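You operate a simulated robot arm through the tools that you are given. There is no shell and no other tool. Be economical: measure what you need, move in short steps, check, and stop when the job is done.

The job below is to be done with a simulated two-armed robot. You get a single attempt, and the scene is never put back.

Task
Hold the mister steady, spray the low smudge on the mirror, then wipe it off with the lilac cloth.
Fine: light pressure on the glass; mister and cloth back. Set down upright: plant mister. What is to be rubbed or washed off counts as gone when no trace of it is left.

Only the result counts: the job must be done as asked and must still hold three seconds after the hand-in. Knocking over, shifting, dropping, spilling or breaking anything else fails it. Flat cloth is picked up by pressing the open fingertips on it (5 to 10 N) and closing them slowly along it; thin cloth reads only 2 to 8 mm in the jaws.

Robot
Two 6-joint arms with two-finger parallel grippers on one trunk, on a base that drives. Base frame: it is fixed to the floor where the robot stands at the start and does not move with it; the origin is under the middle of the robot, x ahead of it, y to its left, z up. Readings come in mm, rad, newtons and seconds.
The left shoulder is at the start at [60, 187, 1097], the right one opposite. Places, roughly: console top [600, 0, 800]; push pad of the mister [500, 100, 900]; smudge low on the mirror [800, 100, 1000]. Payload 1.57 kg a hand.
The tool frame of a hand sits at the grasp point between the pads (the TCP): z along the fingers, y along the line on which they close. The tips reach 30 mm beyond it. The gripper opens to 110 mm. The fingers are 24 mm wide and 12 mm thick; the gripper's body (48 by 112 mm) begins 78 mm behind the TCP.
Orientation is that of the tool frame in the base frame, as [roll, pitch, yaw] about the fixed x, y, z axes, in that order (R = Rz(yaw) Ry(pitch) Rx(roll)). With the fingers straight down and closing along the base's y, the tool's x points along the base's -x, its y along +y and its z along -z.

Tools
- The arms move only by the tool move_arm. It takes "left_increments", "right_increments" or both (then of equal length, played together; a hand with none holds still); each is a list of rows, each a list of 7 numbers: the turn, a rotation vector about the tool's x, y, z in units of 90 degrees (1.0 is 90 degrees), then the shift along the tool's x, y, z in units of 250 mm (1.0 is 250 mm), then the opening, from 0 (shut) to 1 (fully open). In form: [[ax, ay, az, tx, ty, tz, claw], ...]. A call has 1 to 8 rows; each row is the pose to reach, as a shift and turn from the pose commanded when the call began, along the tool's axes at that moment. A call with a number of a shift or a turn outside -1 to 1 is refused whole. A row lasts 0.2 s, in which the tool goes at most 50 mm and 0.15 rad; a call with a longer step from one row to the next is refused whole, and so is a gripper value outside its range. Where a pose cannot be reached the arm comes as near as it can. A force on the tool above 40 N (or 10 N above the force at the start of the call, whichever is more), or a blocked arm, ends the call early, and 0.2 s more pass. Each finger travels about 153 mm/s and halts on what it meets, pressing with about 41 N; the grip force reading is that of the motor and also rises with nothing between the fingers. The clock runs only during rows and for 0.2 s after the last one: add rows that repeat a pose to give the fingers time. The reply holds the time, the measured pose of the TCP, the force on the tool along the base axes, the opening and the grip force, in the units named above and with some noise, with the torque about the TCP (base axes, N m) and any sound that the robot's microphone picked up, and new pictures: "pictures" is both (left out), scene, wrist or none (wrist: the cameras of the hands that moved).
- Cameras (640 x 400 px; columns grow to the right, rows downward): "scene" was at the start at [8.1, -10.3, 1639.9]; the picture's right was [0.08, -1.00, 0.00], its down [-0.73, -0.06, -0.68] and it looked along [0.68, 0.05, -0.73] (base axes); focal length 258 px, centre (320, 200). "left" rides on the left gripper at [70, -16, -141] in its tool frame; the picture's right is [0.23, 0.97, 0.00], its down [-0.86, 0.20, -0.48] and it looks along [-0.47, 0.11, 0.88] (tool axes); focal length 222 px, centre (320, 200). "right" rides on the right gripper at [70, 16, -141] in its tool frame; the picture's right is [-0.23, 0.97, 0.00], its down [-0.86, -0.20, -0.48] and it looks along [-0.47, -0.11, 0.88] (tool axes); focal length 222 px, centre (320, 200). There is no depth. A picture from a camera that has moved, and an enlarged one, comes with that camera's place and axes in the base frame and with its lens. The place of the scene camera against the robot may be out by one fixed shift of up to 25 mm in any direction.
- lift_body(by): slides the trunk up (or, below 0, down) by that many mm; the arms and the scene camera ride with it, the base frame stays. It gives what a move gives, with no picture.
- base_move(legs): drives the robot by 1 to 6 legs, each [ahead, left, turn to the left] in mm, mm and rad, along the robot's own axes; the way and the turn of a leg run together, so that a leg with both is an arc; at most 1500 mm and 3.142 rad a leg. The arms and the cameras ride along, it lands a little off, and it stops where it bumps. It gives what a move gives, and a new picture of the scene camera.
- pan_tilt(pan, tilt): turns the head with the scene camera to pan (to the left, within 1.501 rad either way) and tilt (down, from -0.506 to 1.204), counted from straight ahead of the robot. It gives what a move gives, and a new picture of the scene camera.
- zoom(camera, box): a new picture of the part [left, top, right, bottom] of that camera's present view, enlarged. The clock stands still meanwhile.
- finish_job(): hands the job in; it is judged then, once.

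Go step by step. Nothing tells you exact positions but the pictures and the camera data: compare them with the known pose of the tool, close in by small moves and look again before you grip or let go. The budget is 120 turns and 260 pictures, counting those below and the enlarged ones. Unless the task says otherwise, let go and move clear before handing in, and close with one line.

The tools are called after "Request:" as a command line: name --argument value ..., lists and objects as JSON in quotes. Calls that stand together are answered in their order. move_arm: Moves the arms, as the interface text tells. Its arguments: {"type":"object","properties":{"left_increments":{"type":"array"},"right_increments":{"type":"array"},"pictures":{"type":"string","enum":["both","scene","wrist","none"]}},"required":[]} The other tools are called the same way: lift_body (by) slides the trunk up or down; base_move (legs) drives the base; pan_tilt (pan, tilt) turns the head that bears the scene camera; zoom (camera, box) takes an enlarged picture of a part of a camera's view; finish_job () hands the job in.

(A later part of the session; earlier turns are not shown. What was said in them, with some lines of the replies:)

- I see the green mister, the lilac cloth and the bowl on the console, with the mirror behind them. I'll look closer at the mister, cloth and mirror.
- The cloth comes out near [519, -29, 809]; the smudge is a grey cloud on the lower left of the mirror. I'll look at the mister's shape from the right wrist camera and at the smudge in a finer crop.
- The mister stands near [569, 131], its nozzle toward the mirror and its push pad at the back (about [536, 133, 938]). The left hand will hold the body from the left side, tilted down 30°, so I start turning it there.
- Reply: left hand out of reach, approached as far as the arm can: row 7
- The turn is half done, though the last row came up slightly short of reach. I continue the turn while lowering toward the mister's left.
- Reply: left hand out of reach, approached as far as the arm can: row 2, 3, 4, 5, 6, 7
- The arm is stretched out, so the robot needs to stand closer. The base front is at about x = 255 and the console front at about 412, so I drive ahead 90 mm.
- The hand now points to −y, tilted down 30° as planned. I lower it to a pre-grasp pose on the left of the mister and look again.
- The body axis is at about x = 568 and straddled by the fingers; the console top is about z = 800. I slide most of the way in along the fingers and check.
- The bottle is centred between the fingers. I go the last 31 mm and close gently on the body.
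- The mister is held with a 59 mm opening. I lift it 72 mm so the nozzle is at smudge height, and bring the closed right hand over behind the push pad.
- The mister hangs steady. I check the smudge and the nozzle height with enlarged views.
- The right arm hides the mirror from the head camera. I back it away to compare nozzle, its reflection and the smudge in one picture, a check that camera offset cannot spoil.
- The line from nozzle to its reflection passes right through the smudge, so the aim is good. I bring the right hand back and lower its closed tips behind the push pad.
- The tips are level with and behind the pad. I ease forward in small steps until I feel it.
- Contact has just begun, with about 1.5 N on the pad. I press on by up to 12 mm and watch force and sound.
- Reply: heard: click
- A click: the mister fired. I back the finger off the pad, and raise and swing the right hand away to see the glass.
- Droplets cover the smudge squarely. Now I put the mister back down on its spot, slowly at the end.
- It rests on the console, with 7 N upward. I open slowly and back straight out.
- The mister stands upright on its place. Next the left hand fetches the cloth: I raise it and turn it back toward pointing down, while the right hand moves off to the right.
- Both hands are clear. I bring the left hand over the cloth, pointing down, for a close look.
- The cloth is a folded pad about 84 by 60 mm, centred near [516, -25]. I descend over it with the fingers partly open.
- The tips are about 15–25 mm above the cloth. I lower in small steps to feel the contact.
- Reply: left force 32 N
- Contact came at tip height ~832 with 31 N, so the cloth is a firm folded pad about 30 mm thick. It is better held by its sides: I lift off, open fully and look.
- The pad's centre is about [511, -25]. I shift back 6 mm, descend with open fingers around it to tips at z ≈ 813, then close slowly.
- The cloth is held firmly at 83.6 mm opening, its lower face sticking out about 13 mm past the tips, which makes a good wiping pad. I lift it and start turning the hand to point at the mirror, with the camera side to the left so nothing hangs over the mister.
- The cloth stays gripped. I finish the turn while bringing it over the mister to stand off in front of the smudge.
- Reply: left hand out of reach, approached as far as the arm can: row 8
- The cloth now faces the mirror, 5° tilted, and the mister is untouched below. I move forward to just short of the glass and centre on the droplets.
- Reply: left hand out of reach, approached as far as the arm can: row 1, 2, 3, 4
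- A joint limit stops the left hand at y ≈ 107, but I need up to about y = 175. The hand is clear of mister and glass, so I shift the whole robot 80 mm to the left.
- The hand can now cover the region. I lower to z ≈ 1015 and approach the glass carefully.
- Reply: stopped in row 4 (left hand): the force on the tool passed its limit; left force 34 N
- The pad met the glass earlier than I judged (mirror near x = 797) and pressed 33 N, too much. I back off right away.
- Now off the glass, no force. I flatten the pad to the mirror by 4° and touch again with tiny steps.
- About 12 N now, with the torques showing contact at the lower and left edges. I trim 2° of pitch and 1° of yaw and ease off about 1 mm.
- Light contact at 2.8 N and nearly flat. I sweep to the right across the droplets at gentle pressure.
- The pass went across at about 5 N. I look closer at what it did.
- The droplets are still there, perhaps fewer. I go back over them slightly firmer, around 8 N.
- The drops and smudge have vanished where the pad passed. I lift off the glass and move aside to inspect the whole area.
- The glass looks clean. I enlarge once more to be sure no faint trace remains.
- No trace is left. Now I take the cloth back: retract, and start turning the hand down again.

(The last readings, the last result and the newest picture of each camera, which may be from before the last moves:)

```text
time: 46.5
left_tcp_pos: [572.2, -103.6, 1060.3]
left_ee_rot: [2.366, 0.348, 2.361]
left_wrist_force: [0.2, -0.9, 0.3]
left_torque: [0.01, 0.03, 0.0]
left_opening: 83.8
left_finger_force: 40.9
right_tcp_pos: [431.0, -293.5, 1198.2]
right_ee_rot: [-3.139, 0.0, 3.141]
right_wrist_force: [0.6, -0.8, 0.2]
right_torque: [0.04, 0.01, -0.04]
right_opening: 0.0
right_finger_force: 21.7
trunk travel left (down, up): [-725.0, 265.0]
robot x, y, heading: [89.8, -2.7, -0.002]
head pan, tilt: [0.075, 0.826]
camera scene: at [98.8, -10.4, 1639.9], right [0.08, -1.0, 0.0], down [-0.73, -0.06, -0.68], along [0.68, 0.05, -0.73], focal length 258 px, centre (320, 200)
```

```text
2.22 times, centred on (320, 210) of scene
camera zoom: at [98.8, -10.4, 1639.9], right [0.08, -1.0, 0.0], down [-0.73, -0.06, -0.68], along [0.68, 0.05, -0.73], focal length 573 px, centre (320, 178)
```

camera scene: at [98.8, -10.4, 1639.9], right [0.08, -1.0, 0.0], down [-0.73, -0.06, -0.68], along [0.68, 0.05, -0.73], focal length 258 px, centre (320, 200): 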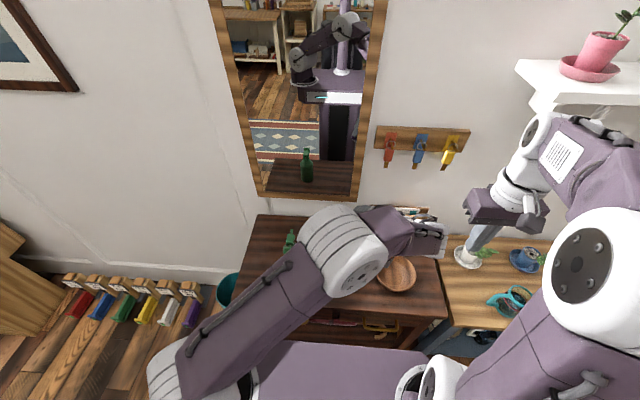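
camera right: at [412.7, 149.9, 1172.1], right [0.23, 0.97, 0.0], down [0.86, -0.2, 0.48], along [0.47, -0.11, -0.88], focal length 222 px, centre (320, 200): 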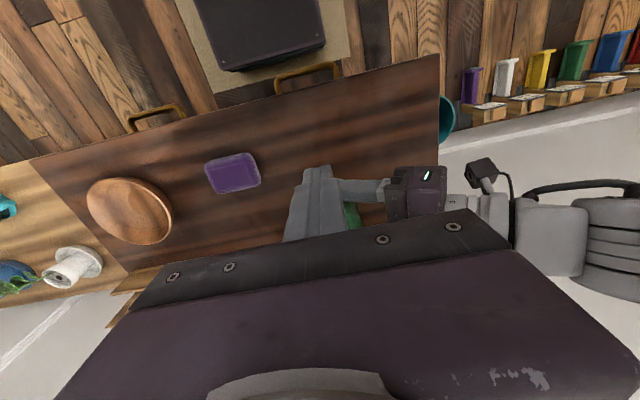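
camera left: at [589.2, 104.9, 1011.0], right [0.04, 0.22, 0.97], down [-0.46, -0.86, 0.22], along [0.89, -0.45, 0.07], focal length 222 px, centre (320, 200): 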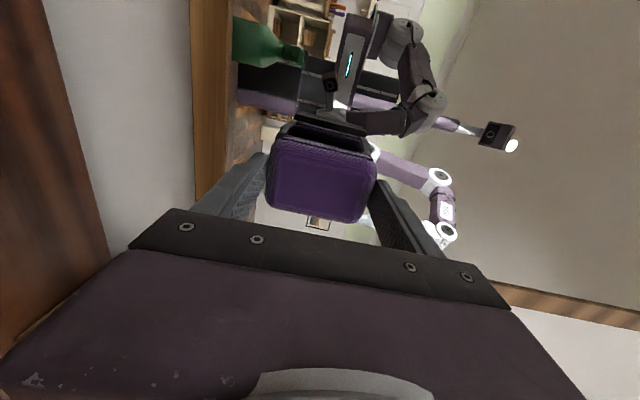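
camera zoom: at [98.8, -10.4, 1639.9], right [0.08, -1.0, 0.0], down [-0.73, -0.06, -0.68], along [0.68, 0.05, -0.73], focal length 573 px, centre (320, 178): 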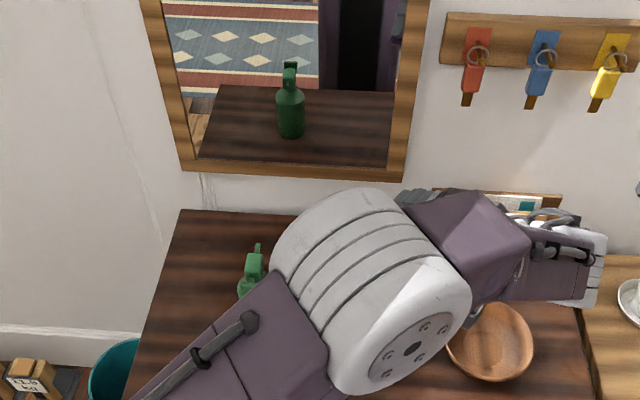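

The mirror is clean and the mister stands in its place. I turn the hand fully down and bring the cloth above its original spot.

Request:
move_arm --left_increments '[[0.0472, 0.0483, -0.0477, 0.068, -0.026, 0.036, 0.66], [0.0944, 0.0966, -0.0954, 0.137, -0.053, 0.072, 0.66], [0.1416, 0.1449, -0.1431, 0.205, -0.079, 0.109, 0.66], [0.1888, 0.1932, -0.1909, 0.274, -0.105, 0.145, 0.66], [0.236, 0.2414, -0.2386, 0.342, -0.132, 0.181, 0.66], [0.2833, 0.2897, -0.2863, 0.411, -0.158, 0.217, 0.66], [0.3305, 0.338, -0.334, 0.48, -0.185, 0.254, 0.66], [0.3777, 0.3863, -0.3817, 0.548, -0.211, 0.29, 0.66]]' --pictures "both"

Request:
zoom --camera "left" --box '[220, 80, 440, 220]'

```text
time: 48.3
left_tcp_pos: [511.5, -28.5, 928.5]
left_ee_rot: [-3.141, -0.002, -3.14]
left_wrist_force: [-0.3, -0.4, -0.4]
left_torque: [0.01, 0.0, -0.02]
left_opening: 83.4
left_finger_force: 40.9
right_tcp_pos: [431.9, -292.9, 1198.2]
right_ee_rot: [-3.141, 0.002, -3.141]
right_wrist_force: [0.5, -0.1, 0.3]
right_torque: [0.03, 0.04, -0.01]
right_opening: 0.0
right_finger_force: 21.1
trunk travel left (down, up): [-725.0, 265.0]
robot x, y, heading: [91.2, -5.7, 0.003]
head pan, tilt: [0.075, 0.826]
camera scene: at [99.8, -11.7, 1639.9], right [0.07, -1.0, 0.0], down [-0.73, -0.06, -0.68], along [0.68, 0.05, -0.73], focal length 258 px, centre (320, 200)
camera left: at [442.6, -44.4, 1069.2], right [-0.23, 0.97, 0.0], down [0.86, 0.2, 0.48], along [0.46, 0.11, -0.88], focal length 222 px, centre (320, 200)
```

scene: 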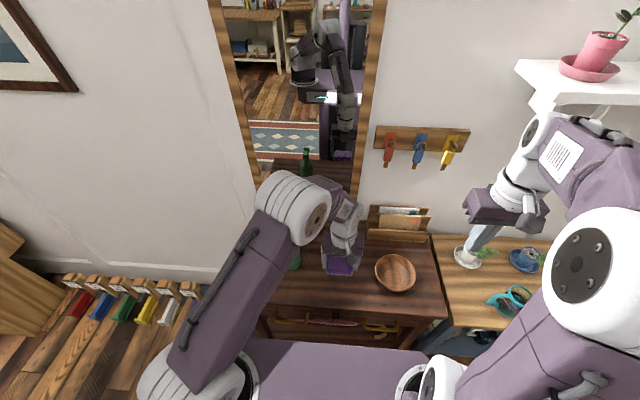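
left: 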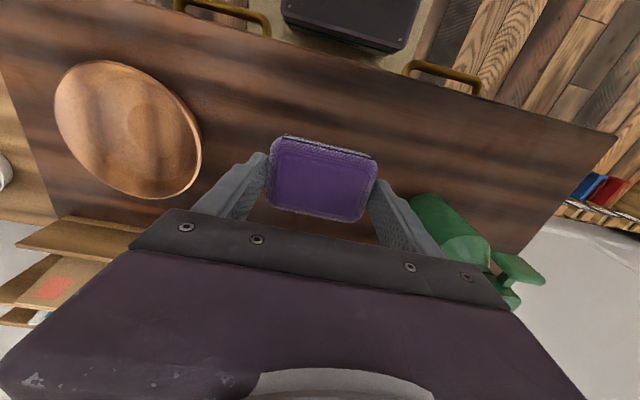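

```text
2.86 times, centred on (330, 150) of left
camera zoom: at [442.6, -44.4, 1069.2], right [-0.23, 0.97, 0.0], down [0.86, 0.2, 0.48], along [0.46, 0.11, -0.88], focal length 635 px, centre (291, 343)
```

zoom: 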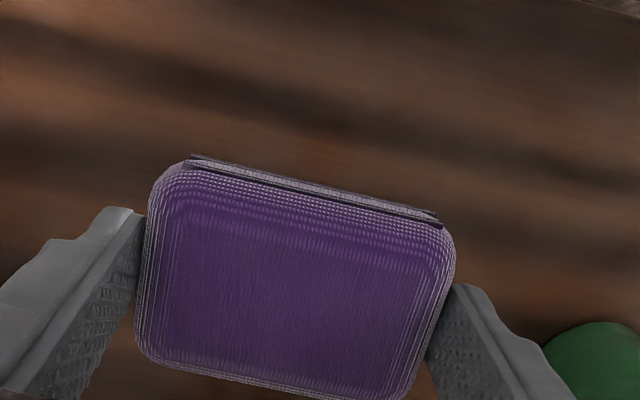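

The cloth hasn't shifted in the grip. I lower it to its spot, slowly for the last part.

Request:
move_arm --left_increments '[[0, 0, 0, 0, 0.014, 0.12, 0.66], [0, 0, 0, 0, 0.014, 0.22, 0.66], [0, 0, 0, 0, 0.014, 0.28, 0.66], [0, 0, 0, 0, 0.014, 0.31, 0.66], [0, 0, 0, 0, 0.014, 0.325, 0.66], [0, 0, 0, 0, 0.014, 0.333, 0.66]]' --pictures "none"

```text
time: 49.7
left_tcp_pos: [509.3, -23.2, 846.7]
left_ee_rot: [3.138, 0.0, -3.141]
left_wrist_force: [-0.2, 1.3, -0.2]
left_torque: [-0.01, 0.01, 0.01]
left_opening: 83.6
left_finger_force: 41.3
right_tcp_pos: [431.1, -294.9, 1196.6]
right_ee_rot: [3.14, 0.001, 3.141]
right_wrist_force: [0.6, 0.9, -0.5]
right_torque: [0.0, -0.02, 0.0]
right_opening: 0.2
right_finger_force: 21.3
trunk travel left (down, up): [-725.0, 265.0]
robot x, y, heading: [93.9, 0.3, 0.001]
head pan, tilt: [0.075, 0.826]
```

Request:
move_arm --left_increments '[[0, 0, 0, 0, 0, 0.004, 0.66], [0, 0, 0, 0, 0, 0.008, 0.66], [0, 0, 0, 0, 0, 0.011, 0.66]]' --pictures "none"

```text
time: 50.5
left_tcp_pos: [511.1, -23.7, 843.3]
left_ee_rot: [3.14, 0.001, -3.139]
left_wrist_force: [0.1, 1.2, -0.2]
left_torque: [-0.02, -0.01, 0.0]
left_opening: 83.6
left_finger_force: 40.9
right_tcp_pos: [430.8, -293.6, 1198.0]
right_ee_rot: [-3.14, 0.001, 3.141]
right_wrist_force: [0.0, 0.2, 0.7]
right_torque: [0.0, 0.01, 0.01]
right_opening: 0.0
right_finger_force: 21.7
trunk travel left (down, up): [-725.0, 265.0]
robot x, y, heading: [91.4, -5.6, -0.0]
head pan, tilt: [0.075, 0.826]
```

I am at the original height but feel no contact yet, so I go down another 2 mm at most.

Request:
move_arm --left_increments '[[0, 0, 0, 0, 0, 0.004, 0.66], [0, 0, 0, 0, 0, 0.008, 0.66]]' --pictures "none"

```text
time: 51.1
left_tcp_pos: [510.3, -23.3, 842.1]
left_ee_rot: [3.139, 0.001, -3.14]
left_wrist_force: [-0.6, 0.7, 0.0]
left_torque: [0.01, 0.02, 0.03]
left_opening: 83.7
left_finger_force: 41.0
right_tcp_pos: [431.6, -293.4, 1197.0]
right_ee_rot: [-3.14, 0.0, -3.141]
right_wrist_force: [0.0, 0.1, 0.3]
right_torque: [0.0, -0.01, -0.02]
right_opening: 0.0
right_finger_force: 20.9
trunk travel left (down, up): [-725.0, 265.0]
robot x, y, heading: [89.5, -3.2, -0.003]
head pan, tilt: [0.075, 0.826]
```

Still nothing; pressing on the glass likely pushed the pad a few mm into the fingers. I go down 4 mm more in 1 mm steps.

Request:
move_arm --left_increments '[[0, 0, 0, 0, 0, 0.004, 0.66], [0, 0, 0, 0, 0, 0.008, 0.66], [0, 0, 0, 0, 0, 0.012, 0.66], [0, 0, 0, 0, 0, 0.016, 0.66]]' --pictures "wrist"

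Request:
zoom --camera "scene" --box '[300, 230, 380, 290]'

```text
time: 52.1
left_tcp_pos: [509.8, -24.2, 840.1]
left_ee_rot: [3.14, 0.003, -3.139]
left_wrist_force: [2.1, 2.2, 23.5]
left_torque: [-0.68, 0.59, 0.0]
left_opening: 83.4
left_finger_force: 41.1
right_tcp_pos: [428.9, -294.6, 1198.6]
right_ee_rot: [-3.142, 0.002, 3.141]
right_wrist_force: [-0.5, -0.1, -0.4]
right_torque: [0.01, -0.01, -0.01]
right_opening: 0.1
right_finger_force: 21.3
trunk travel left (down, up): [-725.0, 265.0]
robot x, y, heading: [91.0, -3.4, -0.003]
head pan, tilt: [0.075, 0.826]
camera left: at [440.7, -39.4, 980.5], right [-0.23, 0.97, 0.0], down [0.85, 0.2, 0.48], along [0.47, 0.11, -0.88], focal length 222 px, centre (320, 200)
```

left: 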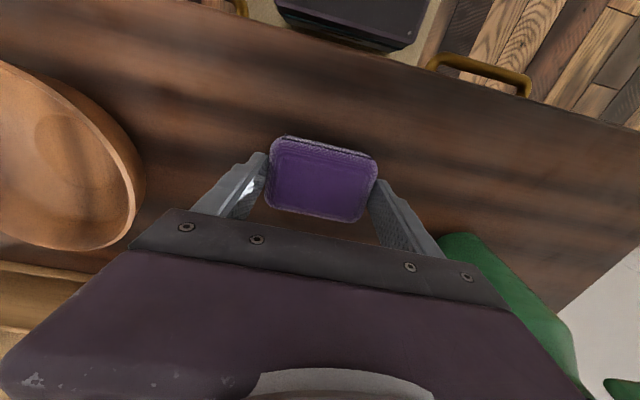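

```text
6.67 times, centred on (340, 260) of scene
camera zoom: at [96.5, -11.4, 1640.2], right [0.07, -1.0, 0.0], down [-0.73, -0.06, -0.68], along [0.68, 0.05, -0.73], focal length 1719 px, centre (187, -200)
```

zoom: 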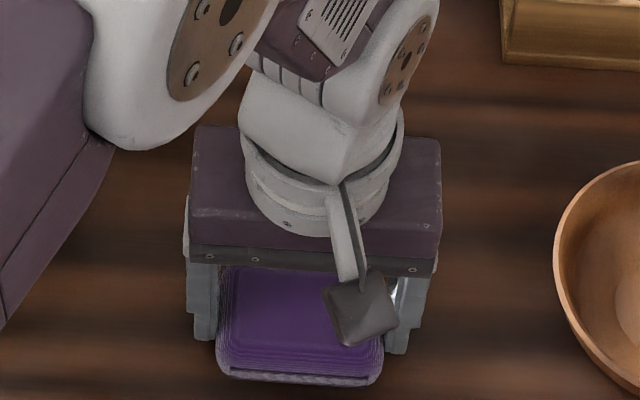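

Contact with the console is clear now, at 23 N. I ease up 2.5 mm to take the load off, open slowly and rise straight up.

Request:
move_arm --left_increments '[[0, 0, 0, 0, 0, -0.01, 0.66], [0, 0, 0, 0, 0, -0.01, 0.78], [0, 0, 0, 0, 0, -0.01, 0.85], [0, 0, 0, 0, 0, -0.01, 1], [0, 0, 0, 0, 0, -0.1, 1], [0, 0, 0, 0, 0, -0.28, 1], [0, 0, 0, 0, 0, -0.46, 1], [0, 0, 0, 0, 0, -0.66, 1]]' --pictures "both"

Request:
zoom --camera "left" --box '[220, 60, 500, 250]'

```text
time: 53.9
left_tcp_pos: [508.6, -22.7, 1003.9]
left_ee_rot: [3.139, 0.0, -3.141]
left_wrist_force: [-0.1, 0.2, 2.0]
left_torque: [0.03, 0.0, -0.01]
left_opening: 110.0
left_finger_force: 0.1
right_tcp_pos: [429.6, -295.1, 1197.2]
right_ee_rot: [3.141, 0.002, 3.141]
right_wrist_force: [0.0, -0.7, 0.2]
right_torque: [-0.01, 0.01, 0.02]
right_opening: 0.0
right_finger_force: 21.2
trunk travel left (down, up): [-725.0, 265.0]
robot x, y, heading: [88.4, -1.6, -0.005]
head pan, tilt: [0.075, 0.826]
camera scene: at [97.6, -12.0, 1639.9], right [0.07, -1.0, 0.0], down [-0.73, -0.06, -0.68], along [0.68, 0.05, -0.73], focal length 258 px, centre (320, 200)
camera left: at [439.6, -38.4, 1144.1], right [-0.23, 0.97, 0.0], down [0.85, 0.2, 0.48], along [0.47, 0.11, -0.88], focal length 222 px, centre (320, 200)
```

scene: 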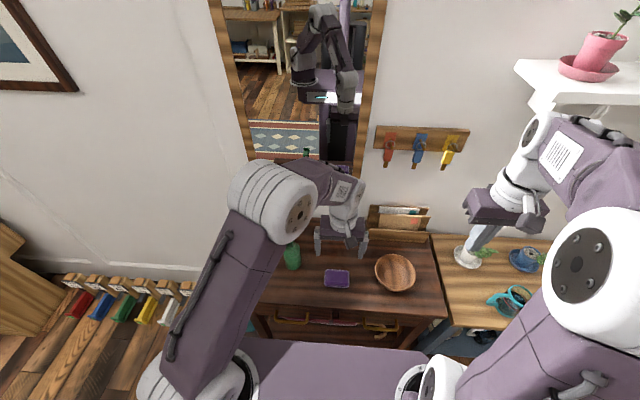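
left: 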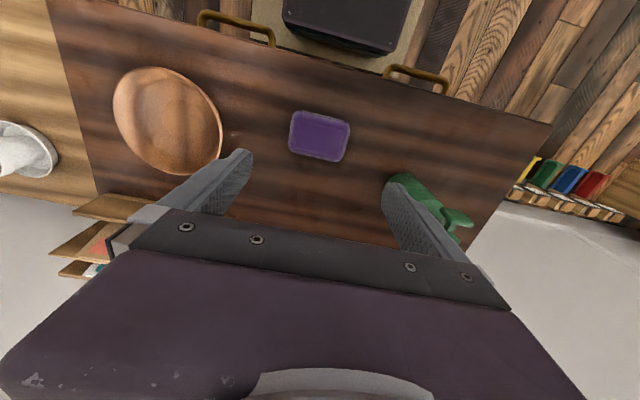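

```text
2.11 times, centred on (360, 155) of left
camera zoom: at [439.6, -38.4, 1144.1], right [-0.23, 0.97, 0.0], down [0.85, 0.2, 0.48], along [0.47, 0.11, -0.88], focal length 468 px, centre (236, 295)
```

zoom: 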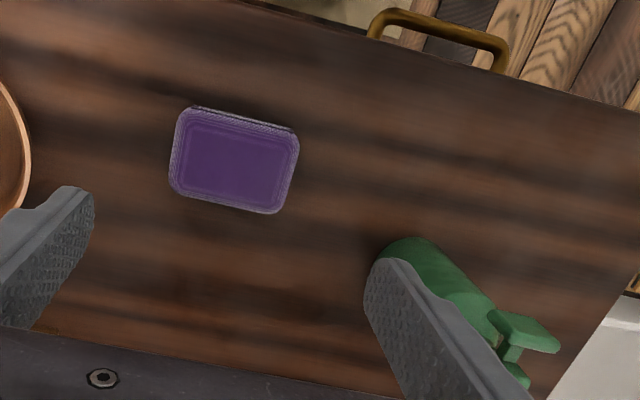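

The cloth lies flat on its spot. I raise the left hand clear and to the left, then take a last look at everything.

Request:
move_arm --left_increments '[[0, 0, 0, 0, 0, -0.2, 1], [0, 0, 0, 0, 0, -0.4, 1], [0, 0, 0, 0, 0.1, -0.6, 1], [0, 0, 0, 0.05, 0.3, -0.7, 1], [0, 0, 0, 0.1, 0.49, -0.7, 1], [0, 0, 0, 0.15, 0.68, -0.7, 1], [0, 0, 0, 0.2, 0.86, -0.7, 1], [0, 0, 0, 0.2, 0.98, -0.7, 1]]' --pictures "scene"

Request:
zoom --camera "scene" --box '[250, 130, 370, 200]'

Request:
zoom --camera "scene" --box '[230, 190, 450, 320]'

```text
refused: row 3 steps farther than a row can; nothing moved
```

```text
5.33 times, centred on (310, 165) of scene
camera zoom: at [97.6, -12.0, 1639.9], right [0.07, -1.0, 0.0], down [-0.73, -0.06, -0.68], along [0.68, 0.05, -0.73], focal length 1375 px, centre (373, 387)
```

zoom: 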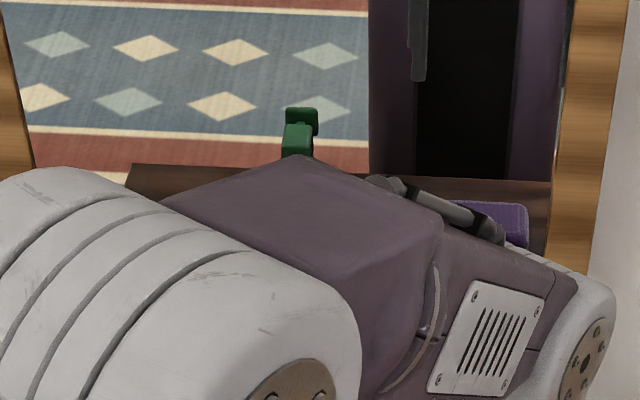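

```text
2.91 times, centred on (340, 255) of scene
camera zoom: at [97.6, -12.0, 1639.9], right [0.07, -1.0, 0.0], down [-0.73, -0.06, -0.68], along [0.68, 0.05, -0.73], focal length 750 px, centre (262, 40)
```

zoom: 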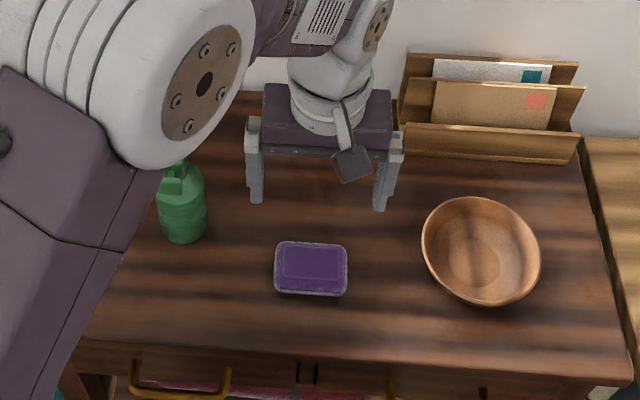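

One row was too long; I repeat the move with shorter steps.

Request:
move_arm --left_increments '[[0, 0, 0, 0, 0, -0.19, 1], [0, 0, 0, 0, 0, -0.38, 1], [0, 0, 0, 0, 0, -0.57, 1], [0, 0, 0, 0, 0.1, -0.7, 1], [0, 0, 0, 0.04, 0.28, -0.7, 1], [0, 0, 0, 0.08, 0.46, -0.7, 1], [0, 0, 0, 0.12, 0.64, -0.7, 1], [0, 0, 0, 0.16, 0.82, -0.7, 1]]' --pictures "scene"

Request:
zoom --camera "scene" --box '[250, 130, 370, 200]'

Request:
zoom --camera "scene" --box '[230, 190, 450, 320]'

```text
time: 55.7
left_tcp_pos: [470.4, 185.5, 1177.7]
left_ee_rot: [3.14, -0.002, -3.14]
left_wrist_force: [0.7, -0.6, -0.4]
left_torque: [-0.03, 0.0, -0.01]
left_opening: 110.1
left_finger_force: 0.0
right_tcp_pos: [430.4, -292.7, 1197.5]
right_ee_rot: [-3.14, 0.0, 3.141]
right_wrist_force: [0.7, 0.6, -0.1]
right_torque: [-0.02, 0.01, -0.01]
right_opening: 0.1
right_finger_force: 21.6
trunk travel left (down, up): [-725.0, 265.0]
robot x, y, heading: [94.7, -2.1, -0.003]
head pan, tilt: [0.075, 0.826]
camera scene: at [98.2, -10.3, 1639.9], right [0.07, -1.0, 0.0], down [-0.73, -0.06, -0.68], along [0.68, 0.05, -0.73], focal length 258 px, centre (320, 200)
```

scene: 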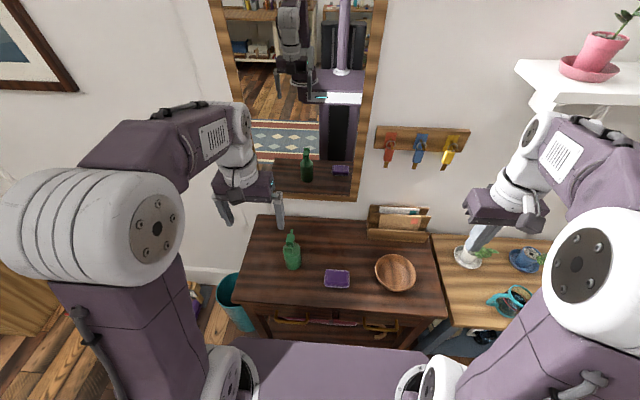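

```text
5.33 times, centred on (310, 165) of scene
camera zoom: at [98.2, -10.3, 1639.9], right [0.07, -1.0, 0.0], down [-0.73, -0.06, -0.68], along [0.68, 0.05, -0.73], focal length 1375 px, centre (373, 387)
```

zoom: 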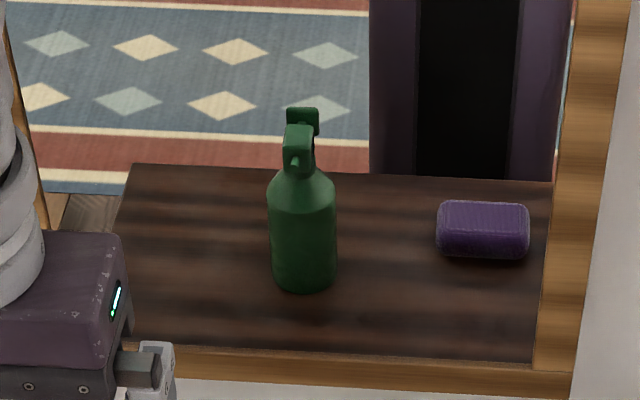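

```text
2.91 times, centred on (340, 255) of scene
camera zoom: at [98.2, -10.3, 1639.9], right [0.07, -1.0, 0.0], down [-0.73, -0.06, -0.68], along [0.68, 0.05, -0.73], focal length 750 px, centre (262, 40)
```

zoom: 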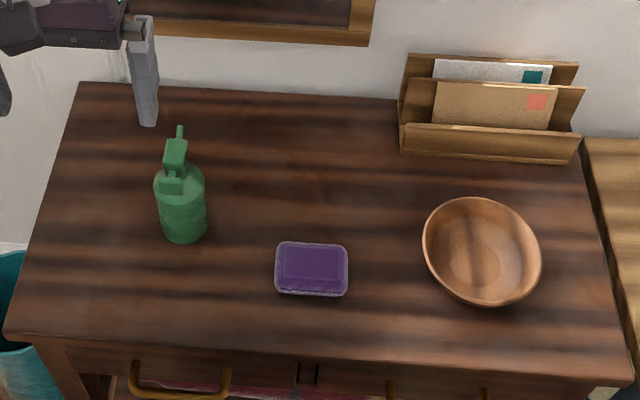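

The mirror is clean, the mister is upright on its place, the cloth is back and both hands are clear, so I hand the job in.

Request:
finish_job

```text
The job is handed in.
```

The low smudge is sprayed and wiped off with no trace visible in the last pictures, and the mister (upright) and lilac cloth are back in place; the first touch on the glass hit about 33 N before I backed off, and the wiping itself read about 3–13 N.
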